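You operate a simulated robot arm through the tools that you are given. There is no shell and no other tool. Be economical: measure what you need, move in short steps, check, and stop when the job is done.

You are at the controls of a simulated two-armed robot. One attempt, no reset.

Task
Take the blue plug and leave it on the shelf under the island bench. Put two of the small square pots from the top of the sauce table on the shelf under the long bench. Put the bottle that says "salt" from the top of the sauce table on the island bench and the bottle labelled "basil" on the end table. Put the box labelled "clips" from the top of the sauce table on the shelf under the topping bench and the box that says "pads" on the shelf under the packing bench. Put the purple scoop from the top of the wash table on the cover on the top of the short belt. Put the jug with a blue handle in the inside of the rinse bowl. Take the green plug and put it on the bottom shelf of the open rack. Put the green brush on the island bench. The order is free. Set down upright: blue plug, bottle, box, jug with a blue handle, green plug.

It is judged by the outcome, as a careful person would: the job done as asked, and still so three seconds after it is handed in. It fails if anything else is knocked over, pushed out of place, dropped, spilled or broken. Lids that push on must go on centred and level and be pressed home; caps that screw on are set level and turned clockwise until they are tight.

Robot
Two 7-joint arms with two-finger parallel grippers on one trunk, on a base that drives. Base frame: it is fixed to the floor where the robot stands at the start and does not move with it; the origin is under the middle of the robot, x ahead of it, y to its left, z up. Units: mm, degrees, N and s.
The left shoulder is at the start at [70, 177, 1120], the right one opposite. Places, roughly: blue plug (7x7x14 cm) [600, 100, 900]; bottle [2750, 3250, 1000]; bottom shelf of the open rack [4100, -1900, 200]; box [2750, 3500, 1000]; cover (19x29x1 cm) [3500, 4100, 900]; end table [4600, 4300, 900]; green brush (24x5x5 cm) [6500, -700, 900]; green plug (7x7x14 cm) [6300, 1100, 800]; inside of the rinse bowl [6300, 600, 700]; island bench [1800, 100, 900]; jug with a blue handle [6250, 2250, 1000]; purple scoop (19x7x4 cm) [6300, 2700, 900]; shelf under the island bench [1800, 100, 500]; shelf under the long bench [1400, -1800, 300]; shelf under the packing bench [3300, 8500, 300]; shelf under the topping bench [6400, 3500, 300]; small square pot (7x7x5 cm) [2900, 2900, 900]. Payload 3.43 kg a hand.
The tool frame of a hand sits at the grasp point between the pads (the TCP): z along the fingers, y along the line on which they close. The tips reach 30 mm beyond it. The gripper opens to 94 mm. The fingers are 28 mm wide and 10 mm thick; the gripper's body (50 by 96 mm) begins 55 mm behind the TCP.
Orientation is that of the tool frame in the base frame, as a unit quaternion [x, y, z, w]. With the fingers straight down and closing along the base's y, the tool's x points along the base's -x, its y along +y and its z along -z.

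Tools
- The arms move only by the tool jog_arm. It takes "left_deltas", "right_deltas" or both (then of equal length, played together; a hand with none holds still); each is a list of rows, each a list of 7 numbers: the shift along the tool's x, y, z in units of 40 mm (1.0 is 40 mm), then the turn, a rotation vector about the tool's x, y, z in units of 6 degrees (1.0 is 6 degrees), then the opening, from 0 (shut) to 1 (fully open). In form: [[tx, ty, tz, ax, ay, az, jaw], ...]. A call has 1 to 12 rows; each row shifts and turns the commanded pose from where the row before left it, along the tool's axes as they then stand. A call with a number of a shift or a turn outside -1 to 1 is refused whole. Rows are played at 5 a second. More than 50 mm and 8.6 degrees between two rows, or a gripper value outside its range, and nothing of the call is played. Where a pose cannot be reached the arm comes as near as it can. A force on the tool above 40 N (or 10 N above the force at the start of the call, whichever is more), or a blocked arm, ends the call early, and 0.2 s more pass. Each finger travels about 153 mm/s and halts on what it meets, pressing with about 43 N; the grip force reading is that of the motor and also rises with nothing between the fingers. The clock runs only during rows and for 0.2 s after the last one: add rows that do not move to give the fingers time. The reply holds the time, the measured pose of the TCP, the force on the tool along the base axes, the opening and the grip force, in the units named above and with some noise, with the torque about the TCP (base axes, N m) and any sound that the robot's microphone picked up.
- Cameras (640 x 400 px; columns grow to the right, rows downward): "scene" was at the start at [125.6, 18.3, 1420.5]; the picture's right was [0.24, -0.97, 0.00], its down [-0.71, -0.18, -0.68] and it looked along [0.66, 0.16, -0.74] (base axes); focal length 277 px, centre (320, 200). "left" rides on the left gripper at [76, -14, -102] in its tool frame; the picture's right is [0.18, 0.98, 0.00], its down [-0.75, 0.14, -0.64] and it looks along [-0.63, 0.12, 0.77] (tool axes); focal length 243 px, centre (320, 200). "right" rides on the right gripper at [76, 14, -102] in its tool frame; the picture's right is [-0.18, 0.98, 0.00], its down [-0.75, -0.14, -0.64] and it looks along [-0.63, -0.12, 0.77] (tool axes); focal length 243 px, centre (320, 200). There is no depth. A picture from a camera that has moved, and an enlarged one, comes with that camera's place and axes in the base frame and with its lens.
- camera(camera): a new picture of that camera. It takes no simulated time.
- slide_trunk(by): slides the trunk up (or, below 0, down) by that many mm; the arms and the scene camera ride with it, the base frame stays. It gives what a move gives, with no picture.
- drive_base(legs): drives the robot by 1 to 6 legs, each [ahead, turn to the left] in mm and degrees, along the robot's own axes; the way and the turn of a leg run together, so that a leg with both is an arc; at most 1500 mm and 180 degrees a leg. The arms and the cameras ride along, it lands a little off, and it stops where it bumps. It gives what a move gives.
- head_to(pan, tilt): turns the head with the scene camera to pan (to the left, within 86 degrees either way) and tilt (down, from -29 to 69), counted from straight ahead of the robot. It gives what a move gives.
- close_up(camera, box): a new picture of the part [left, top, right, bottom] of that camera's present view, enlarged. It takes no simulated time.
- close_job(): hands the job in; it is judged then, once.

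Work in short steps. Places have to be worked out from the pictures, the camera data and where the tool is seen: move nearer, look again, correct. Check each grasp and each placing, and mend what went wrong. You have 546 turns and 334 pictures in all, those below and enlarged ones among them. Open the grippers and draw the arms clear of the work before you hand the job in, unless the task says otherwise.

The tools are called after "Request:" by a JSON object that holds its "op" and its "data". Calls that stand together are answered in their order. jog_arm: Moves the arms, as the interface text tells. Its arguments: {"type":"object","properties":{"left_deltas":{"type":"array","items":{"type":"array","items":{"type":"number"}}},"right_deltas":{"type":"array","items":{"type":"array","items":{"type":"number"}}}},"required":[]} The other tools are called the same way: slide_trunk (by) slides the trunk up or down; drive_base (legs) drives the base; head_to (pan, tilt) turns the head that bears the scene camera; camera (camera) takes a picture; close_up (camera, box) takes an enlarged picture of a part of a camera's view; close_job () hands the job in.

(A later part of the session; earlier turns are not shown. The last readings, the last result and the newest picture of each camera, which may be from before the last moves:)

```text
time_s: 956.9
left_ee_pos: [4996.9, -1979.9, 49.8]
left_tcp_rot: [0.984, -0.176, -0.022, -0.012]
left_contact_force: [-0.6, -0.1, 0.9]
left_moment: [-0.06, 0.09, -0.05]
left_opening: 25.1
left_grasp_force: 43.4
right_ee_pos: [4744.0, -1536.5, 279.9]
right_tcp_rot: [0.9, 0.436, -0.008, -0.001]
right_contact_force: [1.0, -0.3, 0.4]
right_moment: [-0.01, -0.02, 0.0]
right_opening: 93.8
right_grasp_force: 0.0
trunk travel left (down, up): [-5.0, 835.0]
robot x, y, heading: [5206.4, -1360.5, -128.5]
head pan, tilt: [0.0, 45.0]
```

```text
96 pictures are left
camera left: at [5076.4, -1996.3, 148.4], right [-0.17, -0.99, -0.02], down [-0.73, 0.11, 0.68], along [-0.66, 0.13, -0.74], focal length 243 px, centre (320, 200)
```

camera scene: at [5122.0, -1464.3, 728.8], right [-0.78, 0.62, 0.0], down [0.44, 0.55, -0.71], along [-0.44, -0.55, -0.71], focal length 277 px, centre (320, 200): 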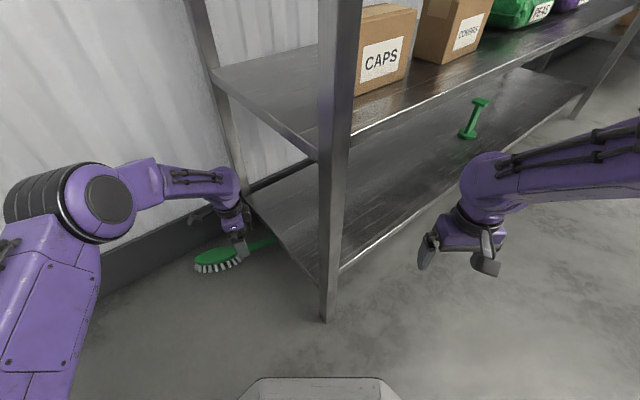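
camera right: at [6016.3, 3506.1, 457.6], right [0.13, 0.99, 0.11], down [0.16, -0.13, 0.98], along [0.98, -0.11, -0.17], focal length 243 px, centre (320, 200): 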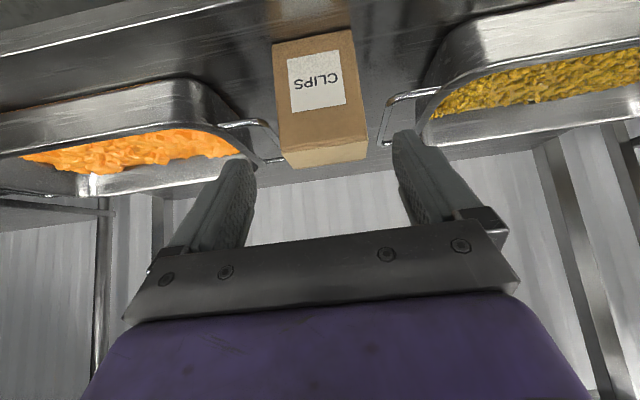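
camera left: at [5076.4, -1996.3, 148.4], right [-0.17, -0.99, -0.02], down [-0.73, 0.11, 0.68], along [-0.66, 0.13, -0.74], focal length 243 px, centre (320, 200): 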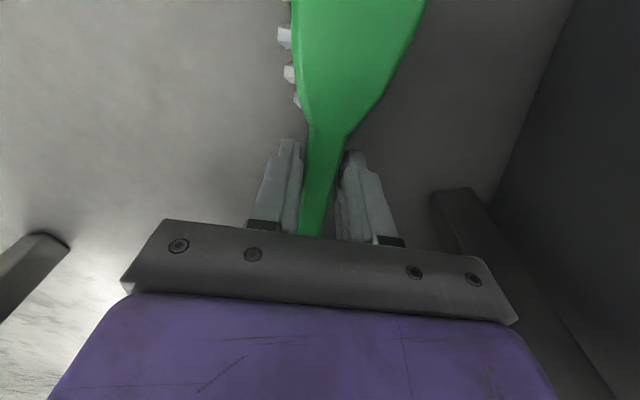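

Gripped at the neck. I lift 8 mm, slide it 65 mm east out from under the shelf, then lift.

Request:
{"op": "jog_arm", "data": {"left_deltas": [[0, 0, -0.2, 0, 0, 0, 0], [0.5, -0.1, 0, 0, 0, 0, 0], [0.6, -0.1, 0, 0, 0, 0, 0], [0.6, -0.1, 0, 0, 0, 0, 0], [0, 0, -0.5, 0, 0, 0, 0], [0, 0, -0.8, 0, 0, 0, 0], [0, 0, -0.8, 0, 0, 0, 0], [0, 0, -0.8, 0, 0, 0, 0], [0, 0, -0.8, 0, 0, 0, 0], [0, 0, 0, 0, 0, 0, 0]]}}

Request:
{"op": "camera", "data": {"camera": "scene"}}

```text
time_s: 959.1
left_ee_pos: [5070.4, -1996.5, 201.2]
left_tcp_rot: [0.984, -0.176, -0.022, -0.012]
left_contact_force: [0.5, -0.9, -1.3]
left_moment: [0.02, 0.05, 0.01]
left_opening: 25.0
left_grasp_force: 42.9
right_ee_pos: [4743.8, -1538.1, 279.5]
right_tcp_rot: [0.9, 0.436, -0.007, 0.0]
right_contact_force: [-0.6, -0.2, 0.8]
right_moment: [-0.03, -0.04, 0.01]
right_opening: 93.9
right_grasp_force: 0.1
trunk travel left (down, up): [-5.0, 835.0]
robot x, y, heading: [5205.9, -1359.0, -128.5]
head pan, tilt: [0.0, 45.0]
```

```text
95 pictures are left
camera scene: at [5122.1, -1464.4, 728.8], right [-0.78, 0.62, 0.0], down [0.44, 0.55, -0.71], along [-0.44, -0.55, -0.71], focal length 277 px, centre (320, 200)
```

scene: 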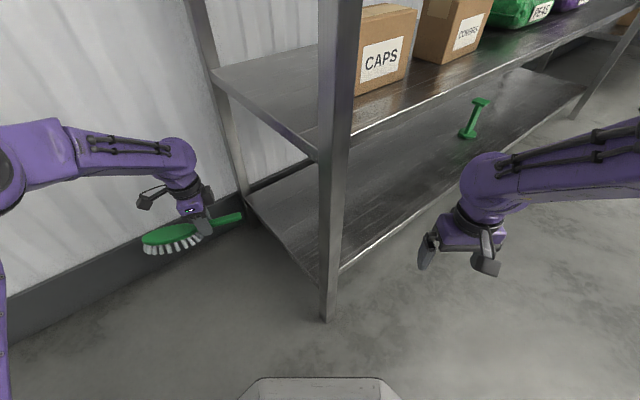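

Brush held level. I back out, raise the trunk and retract the left hand.

Request:
{"op": "drive_base", "data": {"legs": [[-350, 0]]}}

Request:
{"op": "slide_trunk", "data": {"by": 400}}

Request:
{"op": "slide_trunk", "data": {"by": 400}}

Request:
{"op": "camera", "data": {"camera": "left"}}

```text
time_s: 961.3
left_ee_pos: [5283.3, -1726.8, 202.0]
left_tcp_rot: [0.984, -0.177, -0.022, -0.012]
left_contact_force: [0.1, 0.4, -1.5]
left_moment: [0.0, 0.11, -0.03]
left_opening: 25.4
left_grasp_force: 43.0
right_ee_pos: [4961.1, -1265.6, 277.8]
right_tcp_rot: [0.901, 0.434, -0.008, -0.001]
right_contact_force: [0.5, -0.1, 0.1]
right_moment: [0.01, 0.0, 0.0]
right_opening: 94.1
right_grasp_force: 0.1
trunk travel left (down, up): [-5.0, 835.0]
robot x, y, heading: [5422.0, -1089.9, -128.9]
head pan, tilt: [0.0, 45.0]
```

```text
time_s: 965.2
left_ee_pos: [5283.7, -1726.1, 602.0]
left_tcp_rot: [0.984, -0.177, -0.022, -0.012]
left_contact_force: [-0.1, 0.5, -0.1]
left_moment: [0.03, 0.05, 0.01]
left_opening: 25.2
left_grasp_force: 43.0
right_ee_pos: [4960.3, -1265.5, 679.3]
right_tcp_rot: [0.901, 0.435, -0.007, -0.002]
right_contact_force: [-0.6, -0.4, -0.7]
right_moment: [0.01, -0.03, 0.04]
right_opening: 93.6
right_grasp_force: 0.0
trunk travel left (down, up): [-405.0, 435.0]
robot x, y, heading: [5420.5, -1088.5, -128.6]
head pan, tilt: [0.0, 45.0]
```

```text
time_s: 969.0
left_ee_pos: [5284.3, -1725.9, 1001.4]
left_tcp_rot: [0.984, -0.177, -0.022, -0.012]
left_contact_force: [0.2, -0.1, -0.5]
left_moment: [0.02, 0.07, 0.0]
left_opening: 25.1
left_grasp_force: 42.8
right_ee_pos: [4960.0, -1265.1, 1077.8]
right_tcp_rot: [0.901, 0.434, -0.009, -0.001]
right_contact_force: [0.2, -0.7, 0.7]
right_moment: [-0.04, 0.0, 0.01]
right_opening: 94.3
right_grasp_force: 0.0
trunk travel left (down, up): [-805.0, 35.0]
robot x, y, heading: [5426.3, -1093.4, -128.8]
head pan, tilt: [0.0, 45.0]
```

```text
94 pictures are left
camera left: at [5364.3, -1742.2, 1100.3], right [-0.17, -0.98, -0.02], down [-0.73, 0.11, 0.67], along [-0.66, 0.13, -0.74], focal length 243 px, centre (320, 200)
```

left: 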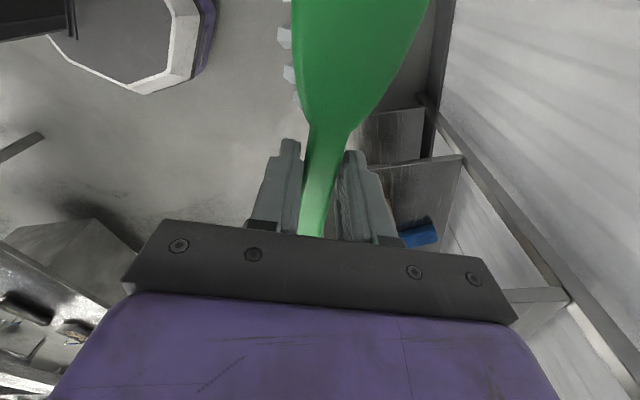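

I pull the left hand in, then drive west to the island.

Request:
{"op": "jog_arm", "data": {"left_deltas": [[0.28, -0.85, 0, 0, 0, 0, 0], [0.28, -0.85, 0, 0, 0, 0, 0], [0.28, -0.85, 0, 0, 0, 0, 0], [0.28, -0.85, 0, 0, 0, 0, 0], [0.28, -0.85, 0, 0, 0, 0, 0], [0, 0, 0, 0, 0, 0, 0]]}}

Request:
{"op": "drive_base", "data": {"legs": [[0, -63], [1500, 0], [0, 12], [1300, 0]]}}

Request:
{"op": "camera", "data": {"camera": "left"}}

```text
time_s: 970.4
left_ee_pos: [5396.8, -1587.2, 1001.4]
left_tcp_rot: [0.984, -0.177, -0.021, -0.014]
left_contact_force: [-0.3, -0.1, -1.7]
left_moment: [0.04, 0.07, 0.0]
left_opening: 24.9
left_grasp_force: 43.4
right_ee_pos: [4958.6, -1265.4, 1079.4]
right_tcp_rot: [0.901, 0.434, -0.007, -0.001]
right_contact_force: [-0.5, 0.0, 0.6]
right_moment: [-0.02, 0.01, -0.03]
right_opening: 93.9
right_grasp_force: 0.1
trunk travel left (down, up): [-805.0, 35.0]
robot x, y, heading: [5425.4, -1087.9, -128.8]
head pan, tilt: [0.0, 45.0]
```

```text
time_s: 987.5
left_ee_pos: [2242.4, -1051.7, 1001.8]
left_tcp_rot: [0.81, -0.586, -0.014, -0.021]
left_contact_force: [0.6, 0.9, -1.7]
left_moment: [0.09, -0.01, 0.03]
left_opening: 24.9
left_grasp_force: 42.7
right_ee_pos: [2221.9, -510.2, 1078.4]
right_tcp_rot: [1.0, 0.001, -0.007, -0.005]
right_contact_force: [0.3, -0.3, 0.5]
right_moment: [-0.02, 0.0, -0.02]
right_opening: 94.0
right_grasp_force: 0.1
trunk travel left (down, up): [-805.0, 35.0]
robot x, y, heading: [2650.6, -762.3, 179.9]
head pan, tilt: [0.0, 45.0]
```

```text
93 pictures are left
camera left: at [2279.9, -1124.3, 1100.5], right [-0.88, -0.48, -0.02], down [-0.37, 0.64, 0.67], along [-0.31, 0.6, -0.74], focal length 243 px, centre (320, 200)
```

left: 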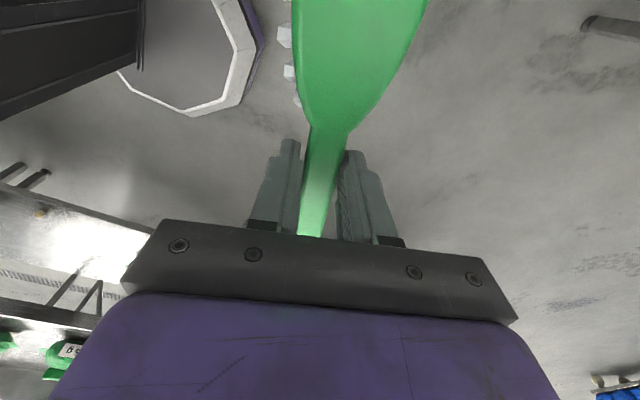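

Grip is stable. I'll lay the brush along y in the gap (x≈1398) between the salt and the bags. I drive to x≈1655, turn to face the island and roll the wrist back.

Request:
{"op": "drive_base", "data": {"legs": [[995, 0], [0, -90]]}}

Request:
{"op": "jog_arm", "data": {"left_deltas": [[0, 0, -0.5, 0, 0, -1, 0], [0, 0, -0.5, 0, 0, -1, 0], [0, 0, -0.5, 0, 0, -1, 0], [0, 0, 0, 0, 0, -1, 0], [0, 0, 0, 0, 0, -1, 0], [0, 0, 0, 0, 0, -1, 0], [0, 0, 0, 0, 0, -1, 0], [0, 0, 0, 0, 0, -1, 0], [0, 0, 0, 0, 0, -1, 0], [0, 0, 0, 0, 0, -1, 0], [0, 0, 0, 0, 0, -1, 0], [0, 0, 0, 0, 0, -0.9, 0]]}}

Request:
{"op": "head_to", "data": {"pan": 15, "tilt": 35}}

Request:
{"op": "camera", "data": {"camera": "scene"}}

```text
time_s: 996.5
left_ee_pos: [1377.0, -352.2, 1001.3]
left_tcp_rot: [-0.151, 0.988, -0.004, 0.025]
left_contact_force: [0.2, 0.0, -1.3]
left_moment: [0.0, -0.09, 0.0]
left_opening: 25.2
left_grasp_force: 43.0
right_ee_pos: [1917.6, -341.0, 1079.1]
right_tcp_rot: [-0.703, 0.711, 0.002, 0.007]
right_contact_force: [-0.4, -0.7, 0.2]
right_moment: [0.01, -0.02, 0.0]
right_opening: 93.9
right_grasp_force: 0.1
trunk travel left (down, up): [-805.0, 35.0]
robot x, y, heading: [1659.7, -761.8, 89.0]
head pan, tilt: [0.0, 45.0]
```

```text
time_s: 999.1
left_ee_pos: [1374.5, -353.6, 1060.7]
left_tcp_rot: [-0.7, 0.713, -0.017, 0.018]
left_contact_force: [0.1, 0.8, -0.7]
left_moment: [0.09, -0.01, -0.01]
left_opening: 25.0
left_grasp_force: 43.4
right_ee_pos: [1918.2, -339.8, 1079.0]
right_tcp_rot: [-0.703, 0.711, 0.001, 0.007]
right_contact_force: [0.1, 0.1, -0.2]
right_moment: [0.01, -0.03, 0.03]
right_opening: 94.2
right_grasp_force: 0.0
trunk travel left (down, up): [-805.0, 35.0]
robot x, y, heading: [1662.8, -765.3, 89.3]
head pan, tilt: [0.0, 45.0]
```

```text
time_s: 999.9
left_ee_pos: [1373.1, -355.2, 1061.2]
left_tcp_rot: [-0.7, 0.714, -0.018, 0.017]
left_contact_force: [-0.6, 0.2, -2.0]
left_moment: [0.07, -0.04, 0.02]
left_opening: 24.9
left_grasp_force: 42.8
right_ee_pos: [1917.5, -340.1, 1078.3]
right_tcp_rot: [-0.703, 0.711, 0.001, 0.008]
right_contact_force: [0.0, 1.0, 0.2]
right_moment: [-0.01, 0.06, 0.0]
right_opening: 93.8
right_grasp_force: 0.1
trunk travel left (down, up): [-805.0, 35.0]
robot x, y, heading: [1660.2, -761.5, 89.2]
head pan, tilt: [15.0, 35.0]
```

```text
92 pictures are left
camera scene: at [1639.1, -627.6, 1543.6], right [0.97, 0.24, 0.0], down [0.14, -0.56, -0.82], along [-0.2, 0.79, -0.57], focal length 277 px, centre (320, 200)
```

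scene: 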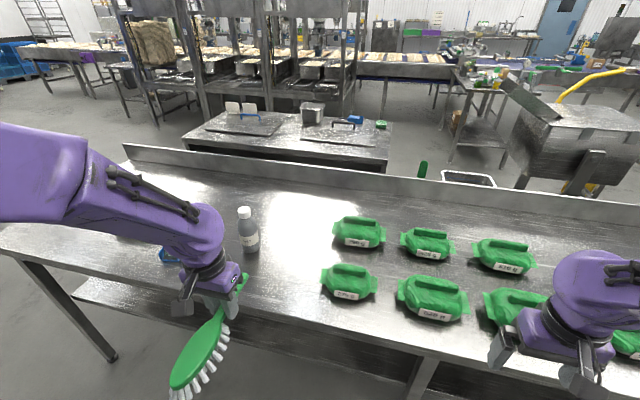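

I drive 90 mm closer and move the brush over the gap.

Request:
{"op": "drive_base", "data": {"legs": [[90, 0]]}}

Request:
{"op": "jog_arm", "data": {"left_deltas": [[-0.85, -0.1, 0, 0, 0, 0, 0], [-0.85, -0.1, 0, 0, 0, 0, 0], [-0.85, -0.1, 0, 0, 0, 0, 0], [-0.85, -0.1, 0, 0, 0, 0, 0], [-0.85, -0.1, 0, 0, 0, 0, 0], [-0.85, -0.1, 0, 0, 0, 0, 0], [0, 0, 0.8, 0, 0, 0, 0], [0, 0, 0.8, 0, 0, 0, 0], [0, 0, 0, 0, 0, 0, 0]]}}

Request:
{"op": "camera", "data": {"camera": "scene"}}

Request:
{"op": "camera", "data": {"camera": "left"}}

```text
time_s: 1001.0
left_ee_pos: [1375.4, -270.9, 1063.0]
left_tcp_rot: [-0.7, 0.713, -0.016, 0.02]
left_contact_force: [0.2, -1.0, 0.2]
left_moment: [0.1, -0.03, 0.01]
left_opening: 24.9
left_grasp_force: 42.9
right_ee_pos: [1919.8, -256.4, 1080.6]
right_tcp_rot: [-0.703, 0.711, 0.003, 0.01]
right_contact_force: [0.2, -0.1, 0.2]
right_moment: [0.06, 0.01, 0.01]
right_opening: 93.9
right_grasp_force: 0.0
trunk travel left (down, up): [-805.0, 35.0]
robot x, y, heading: [1662.9, -672.3, 89.4]
head pan, tilt: [15.0, 35.0]
```

```text
time_s: 1003.0
left_ee_pos: [1406.8, -61.8, 998.7]
left_tcp_rot: [-0.7, 0.714, -0.018, 0.018]
left_contact_force: [0.2, 0.7, -1.1]
left_moment: [0.06, -0.01, -0.01]
left_opening: 25.2
left_grasp_force: 43.1
right_ee_pos: [1919.5, -250.8, 1078.8]
right_tcp_rot: [-0.703, 0.711, 0.001, 0.008]
right_contact_force: [-0.4, 0.4, 0.7]
right_moment: [-0.03, -0.03, -0.03]
right_opening: 94.0
right_grasp_force: 0.0
trunk travel left (down, up): [-805.0, 35.0]
robot x, y, heading: [1661.1, -669.5, 89.0]
head pan, tilt: [15.0, 35.0]
```

```text
91 pictures are left
camera scene: at [1640.7, -537.7, 1543.6], right [0.97, 0.24, 0.0], down [0.14, -0.56, -0.82], along [-0.2, 0.79, -0.57], focal length 277 px, centre (320, 200)
```

scene: 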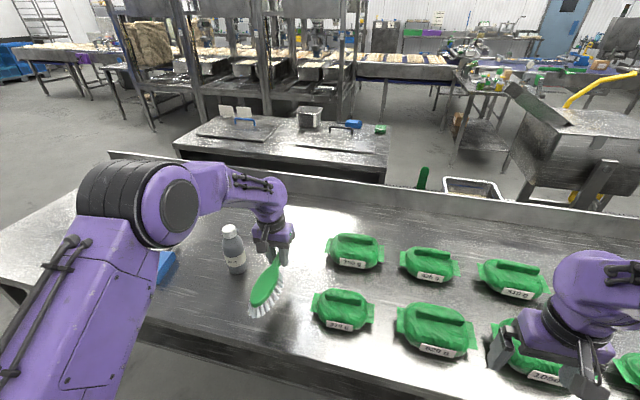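

```text
90 pictures are left
camera left: at [1413.8, -137.9, 1101.7], right [-0.99, -0.16, -0.05], down [-0.16, 0.76, 0.63], along [-0.07, 0.63, -0.77], focal length 243 px, centre (320, 200)
```

left: 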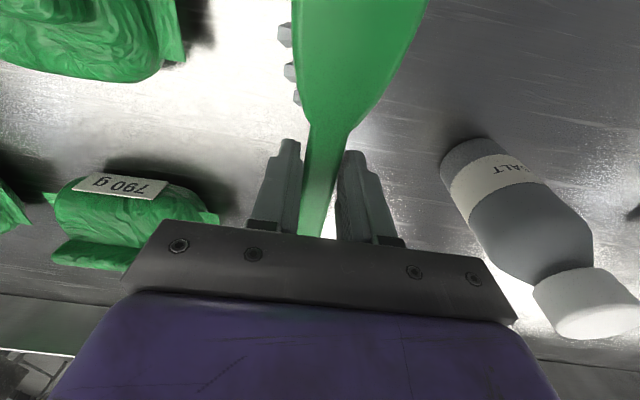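

Well placed. I lower 48 mm, then step down to contact (bristles are ~50 mm below TCP).

Request:
{"op": "jog_arm", "data": {"left_deltas": [[0, 0.1, 0.6, 0, 0, 0, 0], [0, 0, 0.6, 0, 0, 0, 0], [0, 0, 0, 0, 0, 0, 0]]}}

Request:
{"op": "jog_arm", "data": {"left_deltas": [[0, 0, 0.15, 0, 0, 0, 0], [0, 0, 0, 0, 0, 0, 0]]}}

Request:
{"op": "jog_arm", "data": {"left_deltas": [[0, 0, 0.1, 0, 0, 0, 0], [0, 0, 0, 0, 0, 0, 0]]}}

Request:
{"op": "jog_arm", "data": {"left_deltas": [[0, 0, 0.1, 0, 0, 0, 0], [0, 0, 0, 0, 0, 0, 0]]}}

```text
time_s: 1003.8
left_ee_pos: [1404.9, -61.8, 952.8]
left_tcp_rot: [-0.7, 0.714, -0.018, 0.018]
left_contact_force: [0.5, -1.3, -1.6]
left_moment: [0.09, -0.01, 0.01]
left_opening: 25.0
left_grasp_force: 42.9
right_ee_pos: [1920.4, -251.6, 1078.9]
right_tcp_rot: [-0.703, 0.712, 0.001, 0.008]
right_contact_force: [0.8, -0.2, 0.7]
right_moment: [0.03, -0.02, 0.01]
right_opening: 93.9
right_grasp_force: 0.1
trunk travel left (down, up): [-805.0, 35.0]
robot x, y, heading: [1664.5, -672.5, 89.2]
head pan, tilt: [15.0, 35.0]
```

```text
time_s: 1004.4
left_ee_pos: [1404.9, -61.3, 944.7]
left_tcp_rot: [-0.7, 0.714, -0.018, 0.018]
left_contact_force: [0.6, -0.5, -0.8]
left_moment: [0.04, -0.01, -0.02]
left_opening: 25.0
left_grasp_force: 43.4
right_ee_pos: [1920.9, -251.5, 1079.4]
right_tcp_rot: [-0.703, 0.711, 0.001, 0.007]
right_contact_force: [0.9, 0.0, 0.9]
right_moment: [0.01, -0.02, 0.0]
right_opening: 94.0
right_grasp_force: 0.1
trunk travel left (down, up): [-805.0, 35.0]
robot x, y, heading: [1666.7, -670.6, 89.3]
head pan, tilt: [15.0, 35.0]
```

```text
time_s: 1005.0
left_ee_pos: [1405.5, -61.5, 941.1]
left_tcp_rot: [-0.699, 0.714, -0.018, 0.018]
left_contact_force: [-0.4, -0.4, -1.0]
left_moment: [0.09, -0.03, 0.03]
left_opening: 24.9
left_grasp_force: 43.1
right_ee_pos: [1920.6, -251.9, 1079.9]
right_tcp_rot: [-0.703, 0.711, 0.001, 0.007]
right_contact_force: [-0.1, 0.4, 0.2]
right_moment: [0.0, -0.03, 0.0]
right_opening: 93.8
right_grasp_force: 0.2
trunk travel left (down, up): [-805.0, 35.0]
robot x, y, heading: [1661.0, -671.1, 89.1]
head pan, tilt: [15.0, 35.0]
```

```text
time_s: 1005.6
left_ee_pos: [1405.5, -60.9, 936.3]
left_tcp_rot: [-0.7, 0.714, -0.017, 0.018]
left_contact_force: [-0.1, 0.3, -1.4]
left_moment: [0.07, -0.04, 0.01]
left_opening: 25.3
left_grasp_force: 43.3
right_ee_pos: [1920.0, -251.3, 1078.7]
right_tcp_rot: [-0.702, 0.712, 0.002, 0.007]
right_contact_force: [-0.1, -1.3, -0.4]
right_moment: [0.0, -0.01, 0.03]
right_opening: 93.8
right_grasp_force: 0.1
trunk travel left (down, up): [-805.0, 35.0]
robot x, y, heading: [1668.0, -673.8, 89.0]
head pan, tilt: [15.0, 35.0]
```

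Request:
{"op": "jog_arm", "data": {"left_deltas": [[0, 0, 0.1, 0, 0, 0, 0], [0, 0, 0, 0, 0, 0, 0]]}}

Request:
{"op": "jog_arm", "data": {"left_deltas": [[0, 0, 0.1, 0, 0, 0, 0], [0, 0, 0, 0, 0, 0, 0]]}}

Request:
{"op": "close_up", "data": {"camera": "scene", "box": [200, 180, 340, 340]}}

```text
time_s: 1006.2
left_ee_pos: [1405.7, -62.6, 932.5]
left_tcp_rot: [-0.699, 0.714, -0.018, 0.018]
left_contact_force: [-0.8, -0.4, -0.9]
left_moment: [0.07, -0.03, -0.02]
left_opening: 25.0
left_grasp_force: 42.9
right_ee_pos: [1920.0, -251.0, 1080.1]
right_tcp_rot: [-0.703, 0.711, 0.002, 0.008]
right_contact_force: [0.5, 0.0, 0.1]
right_moment: [-0.01, -0.01, 0.01]
right_opening: 94.1
right_grasp_force: 0.0
trunk travel left (down, up): [-805.0, 35.0]
robot x, y, heading: [1661.9, -673.9, 89.0]
head pan, tilt: [15.0, 35.0]
```

```text
time_s: 1006.8
left_ee_pos: [1405.6, -61.7, 929.8]
left_tcp_rot: [-0.699, 0.714, -0.018, 0.018]
left_contact_force: [-0.2, 0.8, 3.1]
left_moment: [0.03, 0.11, -0.03]
left_opening: 25.1
left_grasp_force: 42.7
right_ee_pos: [1919.0, -251.8, 1078.8]
right_tcp_rot: [-0.703, 0.711, 0.001, 0.007]
right_contact_force: [-0.2, -0.1, 0.1]
right_moment: [-0.01, -0.02, -0.07]
right_opening: 94.1
right_grasp_force: 0.1
trunk travel left (down, up): [-805.0, 35.0]
robot x, y, heading: [1664.4, -670.7, 89.3]
head pan, tilt: [15.0, 35.0]
```

```text
2.50 times, centred on (270, 260) of scene
camera zoom: at [1640.6, -538.3, 1543.8], right [0.97, 0.24, 0.0], down [0.14, -0.56, -0.82], along [-0.2, 0.79, -0.57], focal length 692 px, centre (445, 50)
```

zoom: 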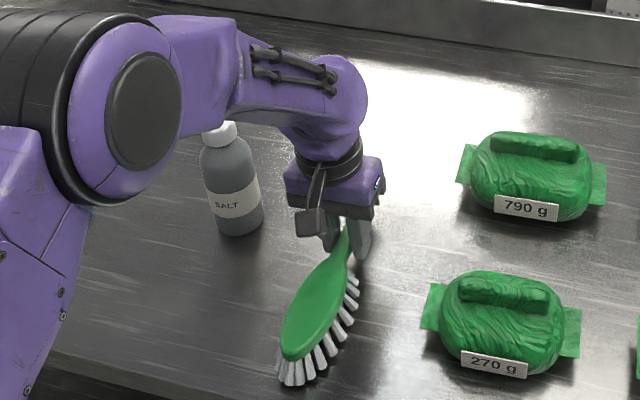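

Contact. I release and lift straight up.

Request:
{"op": "jog_arm", "data": {"left_deltas": [[0, 0, 0, 0, 0, 0, 0.4], [0, 0, 0, 0, 0, 0, 0.6], [0, 0, -0.3, 0, 0, 0, 0.6], [0, 0, -0.8, 0, 0, 0, 0.6], [0, 0, -0.8, 0, 0, 0, 0.6], [0, 0, -0.8, 0, 0, 0, 0.6], [0, 0, -0.8, 0, 0, 0, 0.6], [0, 0, 0, 0, 0, 0, 0.6]]}}

Request:
{"op": "camera", "data": {"camera": "scene"}}

```text
time_s: 1008.6
left_ee_pos: [1399.4, -60.8, 1068.2]
left_tcp_rot: [-0.699, 0.715, -0.018, 0.017]
left_contact_force: [-0.8, 0.3, 0.8]
left_moment: [0.0, 0.0, 0.04]
left_opening: 56.3
left_grasp_force: 0.2
right_ee_pos: [1920.5, -251.1, 1078.5]
right_tcp_rot: [-0.703, 0.711, 0.001, 0.007]
right_contact_force: [-0.7, 0.1, 0.5]
right_moment: [-0.02, -0.02, 0.02]
right_opening: 94.1
right_grasp_force: 0.1
trunk travel left (down, up): [-805.0, 35.0]
robot x, y, heading: [1663.9, -670.3, 89.3]
head pan, tilt: [15.0, 35.0]
```

```text
88 pictures are left
camera scene: at [1640.4, -537.6, 1543.6], right [0.97, 0.24, 0.0], down [0.14, -0.56, -0.82], along [-0.2, 0.79, -0.57], focal length 277 px, centre (320, 200)
```

scene: 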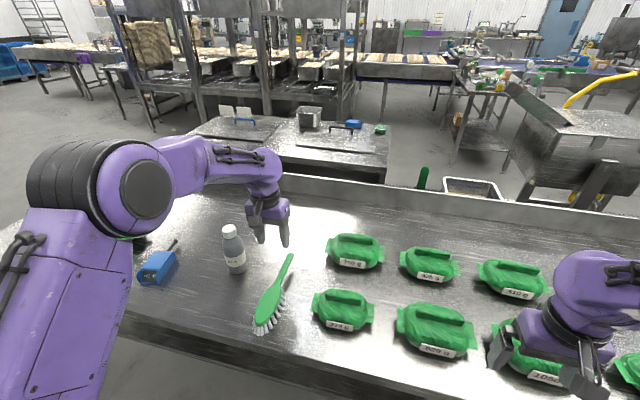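

Brush lies on the island bench. Only the pots remain; I first look at the long bench shelf behind me.

Request:
{"op": "drive_base", "data": {"legs": [[-130, 0]]}}

Request:
{"op": "jog_arm", "data": {"left_deltas": [[0.9, 0, 0, 0, 0, 0, 1], [0.9, 0, 0, 0, 0, 0, 1], [0.9, 0, 0, 0, 0, 0, 1], [0.9, 0, 0, 0, 0, 0, 1], [0.9, 0, 0, 0, 0, 0, 1], [0.5, 0, 0, 0, 0, 0, 1]]}}

Request:
{"op": "drive_base", "data": {"legs": [[0, 179]]}}

Request:
{"op": "head_to", "data": {"pan": 0, "tilt": 40}}

Request:
{"op": "camera", "data": {"camera": "scene"}}

```text
time_s: 1009.9
left_ee_pos: [1398.1, -188.5, 1068.2]
left_tcp_rot: [-0.699, 0.714, -0.02, 0.018]
left_contact_force: [-0.3, 0.7, -0.7]
left_moment: [-0.04, -0.03, 0.02]
left_opening: 56.6
left_grasp_force: 0.0
right_ee_pos: [1917.4, -379.9, 1078.7]
right_tcp_rot: [-0.703, 0.711, 0.0, 0.006]
right_contact_force: [-0.3, -0.2, -0.1]
right_moment: [0.0, 0.0, -0.02]
right_opening: 94.2
right_grasp_force: 0.0
trunk travel left (down, up): [-805.0, 35.0]
robot x, y, heading: [1660.3, -802.6, 89.0]
head pan, tilt: [15.0, 35.0]
```

```text
time_s: 1011.2
left_ee_pos: [1392.5, -392.2, 1068.8]
left_tcp_rot: [-0.7, 0.714, -0.018, 0.018]
left_contact_force: [0.0, 0.0, 0.0]
left_moment: [-0.01, -0.04, 0.01]
left_opening: 93.9
left_grasp_force: 0.2
right_ee_pos: [1919.2, -380.7, 1078.9]
right_tcp_rot: [-0.702, 0.712, 0.0, 0.007]
right_contact_force: [0.8, -0.3, 1.0]
right_moment: [0.01, 0.0, -0.01]
right_opening: 94.0
right_grasp_force: 0.0
trunk travel left (down, up): [-805.0, 35.0]
robot x, y, heading: [1658.6, -798.3, 89.0]
head pan, tilt: [15.0, 35.0]
```

```text
time_s: 1019.0
left_ee_pos: [1922.6, -1215.8, 1068.6]
left_tcp_rot: [0.719, 0.694, -0.018, -0.018]
left_contact_force: [-0.2, -0.5, 0.2]
left_moment: [0.0, -0.01, -0.01]
left_opening: 93.8
left_grasp_force: 0.0
right_ee_pos: [1399.5, -1220.3, 1078.6]
right_tcp_rot: [0.717, 0.698, -0.007, 0.001]
right_contact_force: [-0.1, 0.2, -0.2]
right_moment: [0.0, 0.0, 0.0]
right_opening: 94.0
right_grasp_force: 0.1
trunk travel left (down, up): [-805.0, 35.0]
robot x, y, heading: [1658.9, -802.7, -91.7]
head pan, tilt: [15.0, 35.0]
```

```text
time_s: 1019.7
left_ee_pos: [1924.0, -1216.1, 1067.8]
left_tcp_rot: [0.719, 0.694, -0.017, -0.019]
left_contact_force: [-0.1, 0.2, 0.3]
left_moment: [-0.02, -0.02, 0.03]
left_opening: 94.1
left_grasp_force: 0.1
right_ee_pos: [1398.7, -1219.0, 1079.2]
right_tcp_rot: [0.717, 0.697, -0.008, 0.001]
right_contact_force: [-0.1, 0.8, 1.0]
right_moment: [-0.01, -0.06, 0.02]
right_opening: 93.9
right_grasp_force: 0.0
trunk travel left (down, up): [-805.0, 35.0]
robot x, y, heading: [1659.6, -797.3, -91.5]
head pan, tilt: [0.0, 40.0]
```

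```text
87 pictures are left
camera scene: at [1655.6, -937.6, 1536.1], right [-1.0, 0.03, 0.0], down [0.02, 0.64, -0.77], along [-0.02, -0.77, -0.64], focal length 277 px, centre (320, 200)
```

scene: 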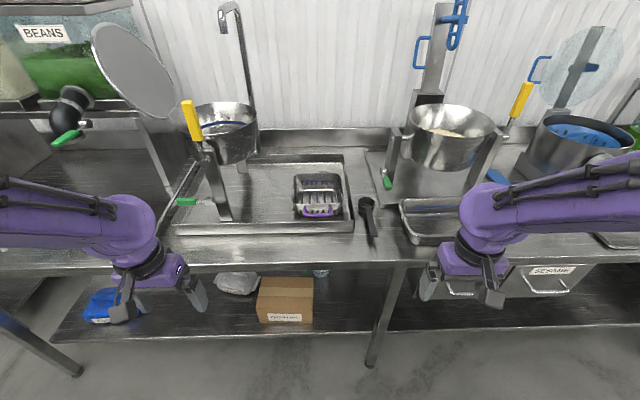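

The shelf (z≈290, front y≈−1510) is free right of the middle leg (x<1400). Now I fetch the two pots: drive west around the island to the sauce table's east side.

Request:
{"op": "drive_base", "data": {"legs": [[0, -88.5], [1500, 0], [600, 0], [0, -90], [1400, 0], [1400, 0]]}}

Request:
{"op": "drive_base", "data": {"legs": [[0, -90], [1500, 0], [1500, 0], [1070, 0], [0, 90], [750, 0]]}}

Request:
{"op": "drive_base", "data": {"legs": [[0, 90]]}}

Request:
{"op": "head_to", "data": {"pan": 0, "tilt": 32}}

Request:
{"op": "camera", "data": {"camera": "scene"}}

```text
time_s: 1050.9
left_ee_pos: [-664.5, 2431.5, 1068.2]
left_tcp_rot: [-0.7, 0.714, -0.017, 0.018]
left_contact_force: [-0.4, 0.1, 0.4]
left_moment: [-0.03, 0.02, 0.0]
left_opening: 93.8
left_grasp_force: 0.0
right_ee_pos: [-140.3, 2442.7, 1078.8]
right_tcp_rot: [-0.704, 0.711, 0.001, 0.008]
right_contact_force: [-0.1, -0.6, 0.4]
right_moment: [0.03, 0.0, 0.0]
right_opening: 94.0
right_grasp_force: 0.1
trunk travel left (down, up): [-805.0, 35.0]
robot x, y, heading: [-394.3, 2021.3, 89.2]
head pan, tilt: [0.0, 40.0]
```

```text
time_s: 1081.7
left_ee_pos: [3391.1, 3138.0, 1068.2]
left_tcp_rot: [-0.705, 0.709, -0.018, 0.018]
left_contact_force: [0.2, -0.4, -0.4]
left_moment: [0.0, 0.0, 0.01]
left_opening: 94.2
left_grasp_force: 0.0
right_ee_pos: [3916.4, 3156.2, 1079.4]
right_tcp_rot: [0.708, -0.706, -0.002, -0.008]
right_contact_force: [0.2, 0.1, 0.0]
right_moment: [0.02, -0.01, 0.02]
right_opening: 94.1
right_grasp_force: 0.1
trunk travel left (down, up): [-805.0, 35.0]
robot x, y, heading: [3663.9, 2731.6, 89.9]
head pan, tilt: [0.0, 40.0]
```

```text
time_s: 1085.9
left_ee_pos: [3254.5, 2462.5, 1067.9]
left_tcp_rot: [1.0, -0.009, 0.0, -0.025]
left_contact_force: [0.0, -0.5, -0.6]
left_moment: [0.02, 0.0, 0.01]
left_opening: 93.7
left_grasp_force: 0.0
right_ee_pos: [3243.6, 2988.5, 1079.8]
right_tcp_rot: [1.0, -0.006, -0.006, -0.005]
right_contact_force: [-0.3, -0.1, 0.3]
right_moment: [-0.02, 0.0, 0.0]
right_opening: 94.0
right_grasp_force: 0.1
trunk travel left (down, up): [-805.0, 35.0]
robot x, y, heading: [3664.8, 2729.1, 179.0]
head pan, tilt: [0.0, 40.0]
```

```text
time_s: 1086.6
left_ee_pos: [3255.6, 2462.7, 1068.3]
left_tcp_rot: [1.0, -0.01, -0.001, -0.025]
left_contact_force: [-0.1, 0.0, -0.5]
left_moment: [-0.03, -0.01, -0.03]
left_opening: 93.9
left_grasp_force: 0.0
right_ee_pos: [3243.1, 2986.5, 1079.2]
right_tcp_rot: [1.0, -0.005, -0.006, -0.004]
right_contact_force: [-0.7, 0.9, 0.4]
right_moment: [-0.01, -0.01, 0.0]
right_opening: 94.1
right_grasp_force: 0.1
trunk travel left (down, up): [-805.0, 35.0]
robot x, y, heading: [3665.1, 2728.6, 179.4]
head pan, tilt: [0.0, 32.0]
```

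```text
86 pictures are left
camera scene: at [3524.0, 2731.8, 1548.3], right [0.01, 1.0, 0.0], down [0.53, -0.01, -0.85], along [-0.85, 0.01, -0.53], focal length 277 px, centre (320, 200)
```

scene: 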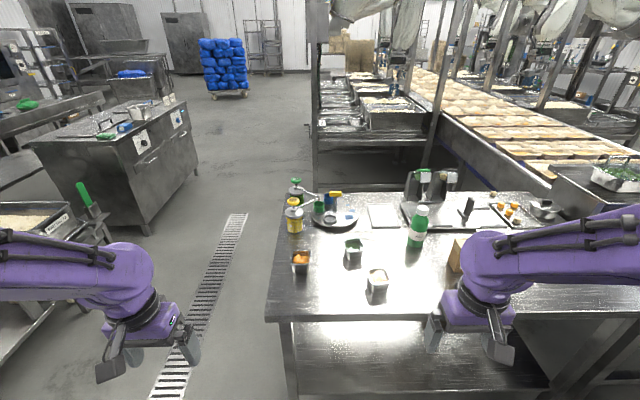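

Request:
{"op": "close_up", "data": {"camera": "scene", "box": [270, 220, 430, 320]}}

```text
4.00 times, centred on (350, 270) of scene
camera zoom: at [3524.0, 2731.8, 1548.3], right [0.01, 1.0, 0.0], down [0.53, -0.01, -0.85], along [-0.85, 0.01, -0.53], focal length 1107 px, centre (200, -80)
```

zoom: 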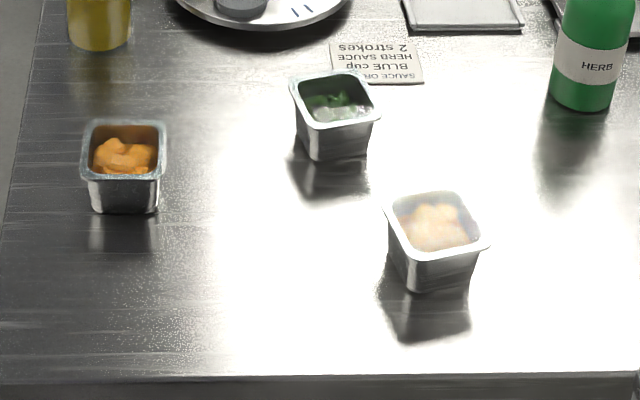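

Yellow pot rim centre ≈(2943,2915), rotated ~14°; orange pot ≈(2863,2678), nearly square-on. I move to take the yellow pot with the right hand at heading ≈193°.

Request:
{"op": "drive_base", "data": {"legs": [[0, -90], [102, 0], [0, 103.6]]}}

Request:
{"op": "jog_arm", "data": {"right_deltas": [[-0.3, 0, 0, 0, -1, 0, 1], [-0.3, 0, 0, 0, -1, 0, 1], [-0.3, 0, 0, 0, -1, 0, 1], [-0.3, 0, 0, 0, -1, 0, 1], [-0.3, 0, 0, 0, -1, 0, 1], [-0.3, 0, 0, 0, -1, 0, 1], [-0.3, 0, 0, 0, -0.65, 0, 1], [0, 0, 0, 0, 0, 0, 1]]}}

Request:
{"op": "camera", "data": {"camera": "right"}}

Request:
{"op": "camera", "data": {"camera": "scene"}}

```text
time_s: 1095.9
left_ee_pos: [3326.8, 2478.0, 1069.1]
left_tcp_rot: [0.994, 0.103, -0.002, -0.025]
left_contact_force: [0.8, 0.3, 0.3]
left_moment: [0.0, 0.0, 0.03]
left_opening: 94.1
left_grasp_force: 0.0
right_ee_pos: [3198.8, 2989.0, 1079.0]
right_tcp_rot: [0.994, 0.106, -0.007, -0.004]
right_contact_force: [0.1, 0.0, -0.1]
right_moment: [0.0, -0.05, 0.02]
right_opening: 93.9
right_grasp_force: 0.1
trunk travel left (down, up): [-805.0, 35.0]
robot x, y, heading: [3668.9, 2835.2, -168.2]
head pan, tilt: [0.0, 32.0]
```

```text
time_s: 1097.7
left_ee_pos: [3327.0, 2477.9, 1068.5]
left_tcp_rot: [0.994, 0.103, -0.003, -0.025]
left_contact_force: [-0.5, -0.5, 0.6]
left_moment: [0.02, 0.0, -0.01]
left_opening: 93.8
left_grasp_force: 0.1
right_ee_pos: [3122.2, 2971.7, 1105.0]
right_tcp_rot: [0.932, 0.102, -0.345, 0.033]
right_contact_force: [-0.6, 0.5, -0.7]
right_moment: [0.02, 0.0, 0.0]
right_opening: 93.8
right_grasp_force: 0.0
trunk travel left (down, up): [-805.0, 35.0]
robot x, y, heading: [3666.9, 2832.6, -168.2]
head pan, tilt: [0.0, 32.0]
```

```text
84 pictures are left
camera right: at [3247.7, 2984.0, 1134.0], right [0.07, -0.99, 0.11], down [-0.18, 0.1, 0.98], along [-0.98, -0.09, -0.17], focal length 243 px, centre (320, 200)
```

right: 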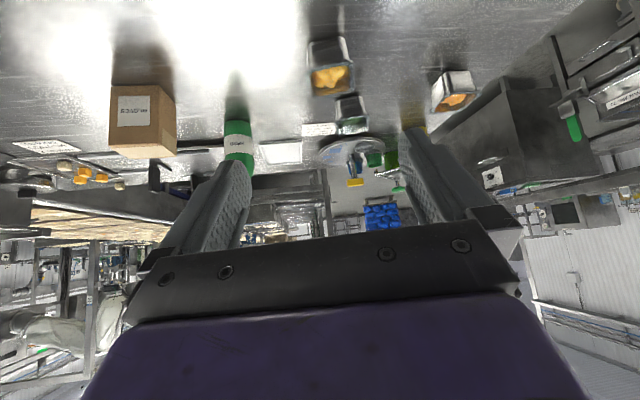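

```text
83 pictures are left
camera scene: at [3528.9, 2801.8, 1548.3], right [-0.21, 0.98, 0.0], down [0.52, 0.11, -0.85], along [-0.83, -0.18, -0.53], focal length 277 px, centre (320, 200)
```

scene: 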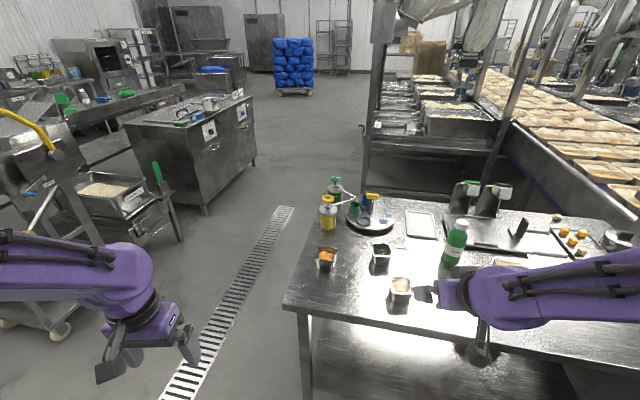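

I move to the pre-grasp point above/behind the yellow pot.

Request:
{"op": "jog_arm", "data": {"right_deltas": [[-0.06, 0.12, 1.0, 0, 0, 0, 1], [-0.06, 0.12, 1.0, 0, 0, 0, 1], [-0.06, 0.12, 1.0, 0, 0, 0, 1], [-0.06, 0.12, 1.0, 0, 0, 0, 1], [0, 0, 0, 0, 0, 0, 1]]}}

Request:
{"op": "camera", "data": {"camera": "right"}}

Request:
{"op": "close_up", "data": {"camera": "scene", "box": [350, 220, 510, 340]}}

```text
time_s: 1098.9
left_ee_pos: [3326.8, 2476.9, 1068.4]
left_tcp_rot: [0.994, 0.103, -0.002, -0.025]
left_contact_force: [-0.8, 0.7, -0.1]
left_moment: [0.01, 0.02, -0.01]
left_opening: 94.0
left_grasp_force: 0.1
right_ee_pos: [3017.7, 2929.9, 989.6]
right_tcp_rot: [0.932, 0.101, -0.345, 0.033]
right_contact_force: [0.9, 0.2, 0.4]
right_moment: [0.02, 0.0, 0.03]
right_opening: 94.3
right_grasp_force: 0.1
trunk travel left (down, up): [-805.0, 35.0]
robot x, y, heading: [3668.6, 2832.6, -167.7]
head pan, tilt: [0.0, 32.0]
```

```text
82 pictures are left
camera right: at [3142.9, 2942.6, 1019.6], right [0.07, -0.99, 0.11], down [-0.18, 0.1, 0.98], along [-0.98, -0.09, -0.17], focal length 243 px, centre (320, 200)
```

right: 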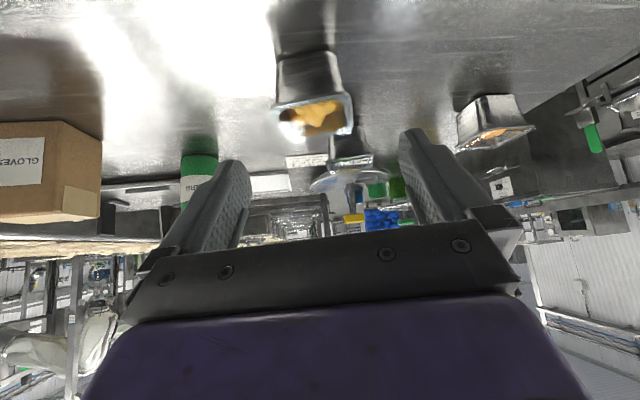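

```text
3.33 times, centred on (430, 280) of scene
camera zoom: at [3529.9, 2802.0, 1548.4], right [-0.21, 0.98, 0.0], down [0.52, 0.11, -0.85], along [-0.83, -0.18, -0.53], focal length 922 px, centre (-47, -67)
```

zoom: 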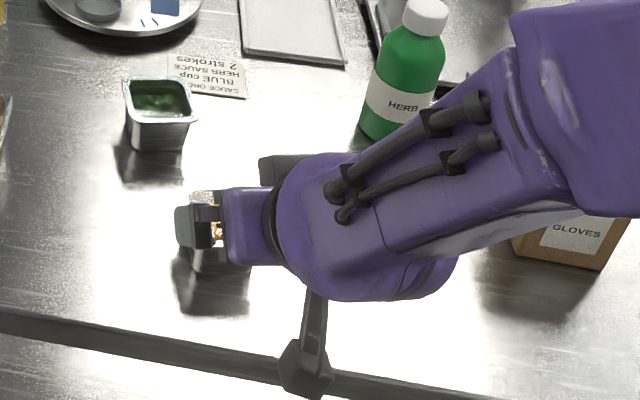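

Aligned. I advance 106 mm so the fingers straddle the pot just above the table, and check.

Request:
{"op": "jog_arm", "data": {"right_deltas": [[0.03, 0, 0.66, 0, 0, 0, 1], [0.03, 0, 0.66, 0, 0, 0, 1], [0.03, 0, 0.66, 0, 0, 0, 1], [0.03, 0, 0.62, 0, 0, 0, 1], [0, 0, 0, 0, 0, 0, 1]]}}

Request:
{"op": "camera", "data": {"camera": "right"}}

```text
time_s: 1100.1
left_ee_pos: [3326.0, 2479.3, 1067.7]
left_tcp_rot: [0.994, 0.103, -0.002, -0.025]
left_contact_force: [-0.5, 0.1, 0.0]
left_moment: [0.01, 0.02, 0.02]
left_opening: 93.7
left_grasp_force: 0.2
right_ee_pos: [2954.4, 2916.7, 908.2]
right_tcp_rot: [0.932, 0.101, -0.346, 0.033]
right_contact_force: [0.1, -0.6, 0.1]
right_moment: [-0.01, 0.0, 0.01]
right_opening: 93.8
right_grasp_force: 0.0
trunk travel left (down, up): [-805.0, 35.0]
robot x, y, heading: [3667.5, 2833.4, -168.0]
head pan, tilt: [0.0, 32.0]
```

```text
80 pictures are left
camera right: at [3080.4, 2929.9, 937.0], right [0.07, -0.99, 0.11], down [-0.18, 0.1, 0.98], along [-0.98, -0.09, -0.17], focal length 243 px, centre (320, 200)
```

right: 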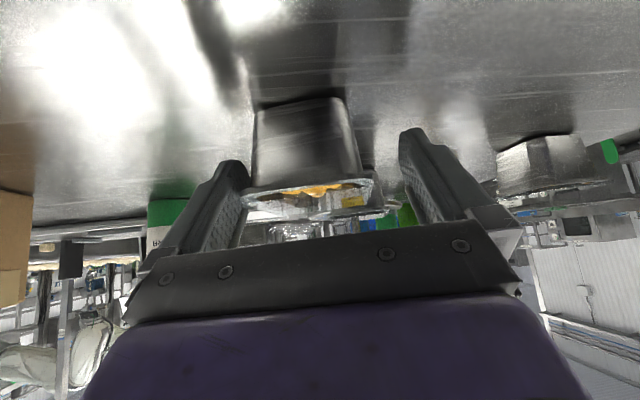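

The pot is between the fingers. I close and lift slowly.

Request:
{"op": "jog_arm", "data": {"right_deltas": [[0, -0.08, 0, 0, 0, 0, 1], [0, 0, 0, 0, 0, 0, 0.8], [0, 0, 0, 0, 0, 0, 0.6], [0, 0, 0, 0, 0, 0, 0], [0, 0, 0, 0, 0, 0, 0], [0, 0, 0, 0, 0, 0, 0]]}}

Request:
{"op": "jog_arm", "data": {"right_deltas": [[-0.16, 0, -0.19, 0, 0, 0, 0], [-0.16, 0, -0.19, 0, 0, 0, 0], [-0.32, 0, -0.38, 0, 0, 0, 0], [-0.32, 0, -0.38, 0, 0, 0, 0], [-0.32, 0, -0.38, 0, 0, 0, 0], [-0.32, 0, -0.38, 0, 0, 0, 0], [0, 0, 0, 0, 0, 0, 0]]}}

Request:
{"op": "camera", "data": {"camera": "right"}}

Request:
{"op": "camera", "data": {"camera": "scene"}}

```text
time_s: 1101.5
left_ee_pos: [3325.2, 2479.0, 1068.4]
left_tcp_rot: [0.994, 0.103, -0.001, -0.025]
left_contact_force: [0.0, -0.2, 0.6]
left_moment: [0.02, 0.03, -0.02]
left_opening: 93.8
left_grasp_force: 0.0
right_ee_pos: [2954.3, 2918.8, 907.9]
right_tcp_rot: [0.932, 0.102, -0.345, 0.034]
right_contact_force: [-0.7, -0.2, 0.4]
right_moment: [-0.03, -0.04, 0.02]
right_opening: 72.3
right_grasp_force: 42.2
trunk travel left (down, up): [-805.0, 35.0]
robot x, y, heading: [3666.0, 2831.6, -167.5]
head pan, tilt: [0.0, 32.0]
```

```text
time_s: 1103.1
left_ee_pos: [3324.9, 2477.6, 1068.8]
left_tcp_rot: [0.994, 0.103, -0.002, -0.025]
left_contact_force: [0.0, -0.2, 0.8]
left_moment: [-0.01, -0.01, 0.0]
left_opening: 94.0
left_grasp_force: 0.0
right_ee_pos: [2954.6, 2919.8, 1005.4]
right_tcp_rot: [0.933, 0.102, -0.345, 0.034]
right_contact_force: [0.7, 0.7, -1.6]
right_moment: [0.01, -0.06, -0.02]
right_opening: 72.2
right_grasp_force: 43.2
trunk travel left (down, up): [-805.0, 35.0]
robot x, y, heading: [3667.9, 2831.7, -167.9]
head pan, tilt: [0.0, 32.0]
```

```text
79 pictures are left
camera right: at [3079.7, 2932.4, 1036.1], right [0.07, -0.99, 0.11], down [-0.18, 0.1, 0.98], along [-0.98, -0.09, -0.17], focal length 243 px, centre (320, 200)
```

right: 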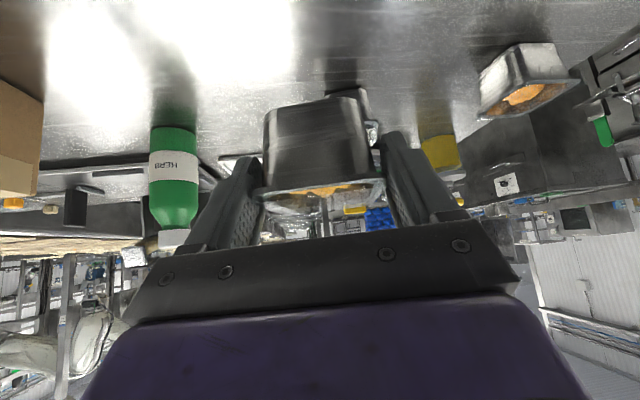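

```text
78 pictures are left
camera scene: at [3528.2, 2801.8, 1548.2], right [-0.21, 0.98, 0.0], down [0.52, 0.11, -0.85], along [-0.83, -0.18, -0.53], focal length 277 px, centre (320, 200)
```

scene: 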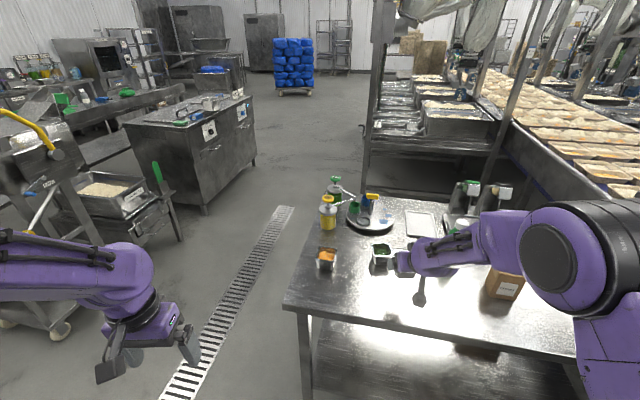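

Yellow pot held level. I retract/raise it and reposition for the orange pot with the left hand (robot to ≈(3570,2928), heading 180°).

Request:
{"op": "jog_arm", "data": {"right_deltas": [[0.4, 0, -0.75, 0, 0, 0, 0], [0.4, 0, -0.75, 0, 0, 0, 0], [0.4, 0, -0.75, 0, 0, 0, 0], [0.4, 0, -0.75, 0, 0, 0, 0], [0.4, 0, -0.75, 0, 0, 0, 0], [0.4, 0, -0.75, 0, 0, 0, 0], [0.4, 0, -0.75, 0, 0, 0, 0], [0, 0, 0, 0, 0, 0, 0]], "left_deltas": [[-0.3, 0, 0, 0, -1, 0, 1], [-0.3, 0, 0, 0, -1, 0, 1], [-0.3, 0, 0, 0, -1, 0, 1], [-0.3, 0, 0, 0, -1, 0, 1], [-0.3, 0, 0, 0, -1, 0, 1], [-0.3, 0, 0, 0, -1, 0, 1], [-0.3, 0, 0, 0, -0.2, 0, 1], [0, 0, 0, 0, 0, 0, 1]]}}

Request:
{"op": "drive_base", "data": {"legs": [[0, -56], [137, 0], [0, 44]]}}

Request:
{"op": "camera", "data": {"camera": "left"}}

Request:
{"op": "camera", "data": {"camera": "scene"}}

```text
time_s: 1104.9
left_ee_pos: [3248.9, 2460.7, 1093.5]
left_tcp_rot: [0.942, 0.105, -0.32, 0.009]
left_contact_force: [-0.6, 0.0, -0.5]
left_moment: [-0.01, 0.02, 0.04]
left_opening: 93.7
left_grasp_force: 0.0
right_ee_pos: [3149.9, 2961.4, 1085.1]
right_tcp_rot: [0.933, 0.101, -0.344, 0.033]
right_contact_force: [-0.2, -0.6, -1.4]
right_moment: [-0.03, 0.0, 0.01]
right_opening: 72.1
right_grasp_force: 43.0
right hand out of reach, approached as far as the arm can: row 7
trunk travel left (down, up): [-805.0, 35.0]
robot x, y, heading: [3666.4, 2831.6, -167.8]
head pan, tilt: [0.0, 32.0]
```

```text
time_s: 1110.8
left_ee_pos: [3083.3, 2649.6, 1093.9]
left_tcp_rot: [0.948, 0.009, -0.318, -0.022]
left_contact_force: [-0.3, -0.1, 0.4]
left_moment: [0.02, -0.01, 0.01]
left_opening: 93.8
left_grasp_force: 0.2
right_ee_pos: [3090.3, 3158.1, 1085.2]
right_tcp_rot: [0.938, 0.005, -0.347, -0.003]
right_contact_force: [0.0, 0.1, -1.7]
right_moment: [0.02, -0.07, 0.0]
right_opening: 71.6
right_grasp_force: 43.1
trunk travel left (down, up): [-805.0, 35.0]
robot x, y, heading: [3567.0, 2928.5, -179.6]
head pan, tilt: [0.0, 32.0]
```

```text
77 pictures are left
camera left: at [3206.7, 2661.6, 1130.0], right [0.15, -0.98, -0.16], down [-0.21, -0.19, 0.96], along [-0.97, -0.11, -0.24], focal length 243 px, centre (320, 200)
```

left: 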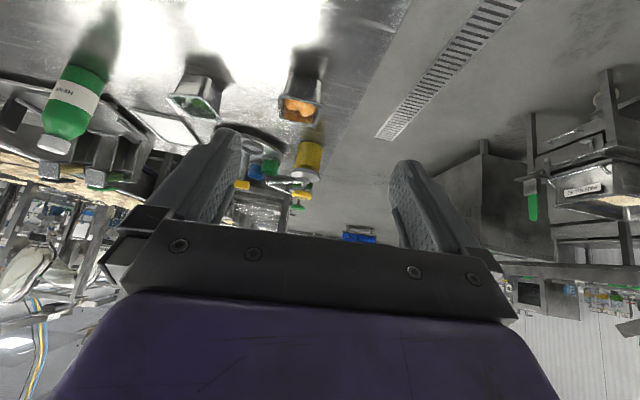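

```text
76 pictures are left
camera scene: at [3427.1, 2925.2, 1548.3], right [-0.01, 1.0, 0.0], down [0.53, 0.0, -0.85], along [-0.85, -0.01, -0.53], focal length 277 px, centre (320, 200)
```

scene: 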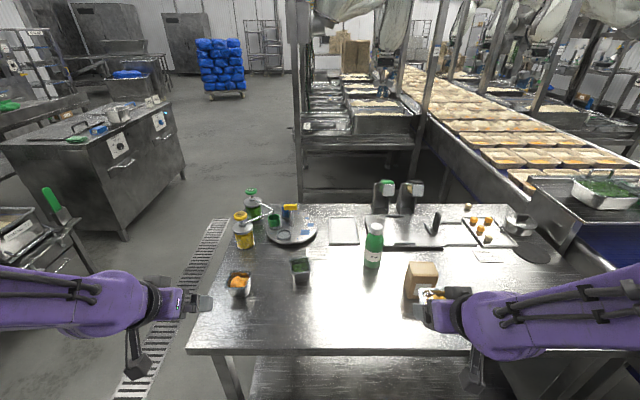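

Orange pot ≈(2870,2679). I move the left hand to the pre-grasp point.

Request:
{"op": "jog_arm", "data": {"left_deltas": [[-0.28, -0.145, 0.84, 0, 0, 0, 1], [-0.28, -0.145, 0.84, 0, 0, 0, 1], [-0.28, -0.145, 0.84, 0, 0, 0, 1], [-0.28, -0.145, 0.84, 0, 0, 0, 1], [-0.28, -0.145, 0.84, 0, 0, 0, 1], [0, 0, 0, 0, 0, 0, 1]]}}

Request:
{"op": "camera", "data": {"camera": "left"}}

Request:
{"op": "close_up", "data": {"camera": "scene", "box": [180, 230, 340, 350]}}

```text
time_s: 1112.2
left_ee_pos: [2939.8, 2684.1, 995.2]
left_tcp_rot: [0.947, 0.008, -0.32, -0.024]
left_contact_force: [0.3, -1.1, 0.6]
left_moment: [0.03, -0.02, 0.03]
left_opening: 93.8
left_grasp_force: 0.0
right_ee_pos: [3091.0, 3158.7, 1086.3]
right_tcp_rot: [0.938, 0.006, -0.347, -0.002]
right_contact_force: [-0.1, 0.4, -0.8]
right_moment: [-0.01, -0.01, 0.01]
right_opening: 71.6
right_grasp_force: 43.1
trunk travel left (down, up): [-805.0, 35.0]
robot x, y, heading: [3568.7, 2926.6, -179.5]
head pan, tilt: [0.0, 32.0]
```

```text
75 pictures are left
camera left: at [3062.0, 2696.5, 1031.5], right [0.15, -0.98, -0.16], down [-0.21, -0.19, 0.96], along [-0.97, -0.11, -0.23], focal length 243 px, centre (320, 200)
```

left: 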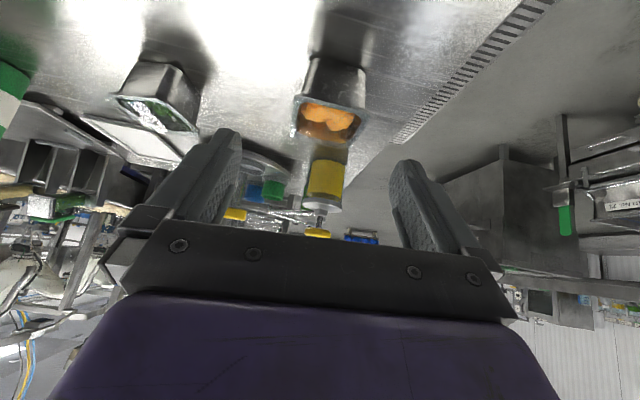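

```text
3.33 times, centred on (260, 290) of scene
camera zoom: at [3428.6, 2924.5, 1548.4], right [-0.01, 1.0, 0.0], down [0.53, 0.0, -0.85], along [-0.85, -0.01, -0.53], focal length 922 px, centre (520, -100)
```

zoom: 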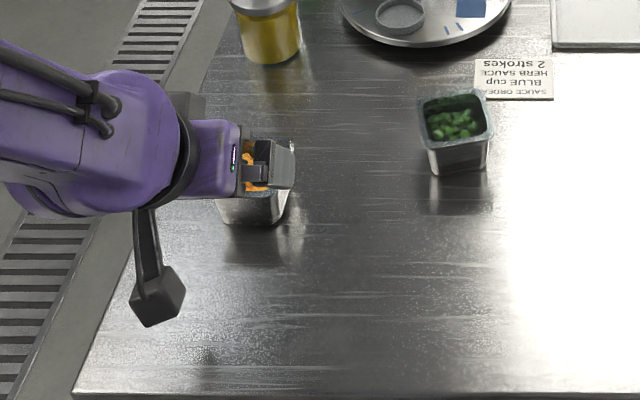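

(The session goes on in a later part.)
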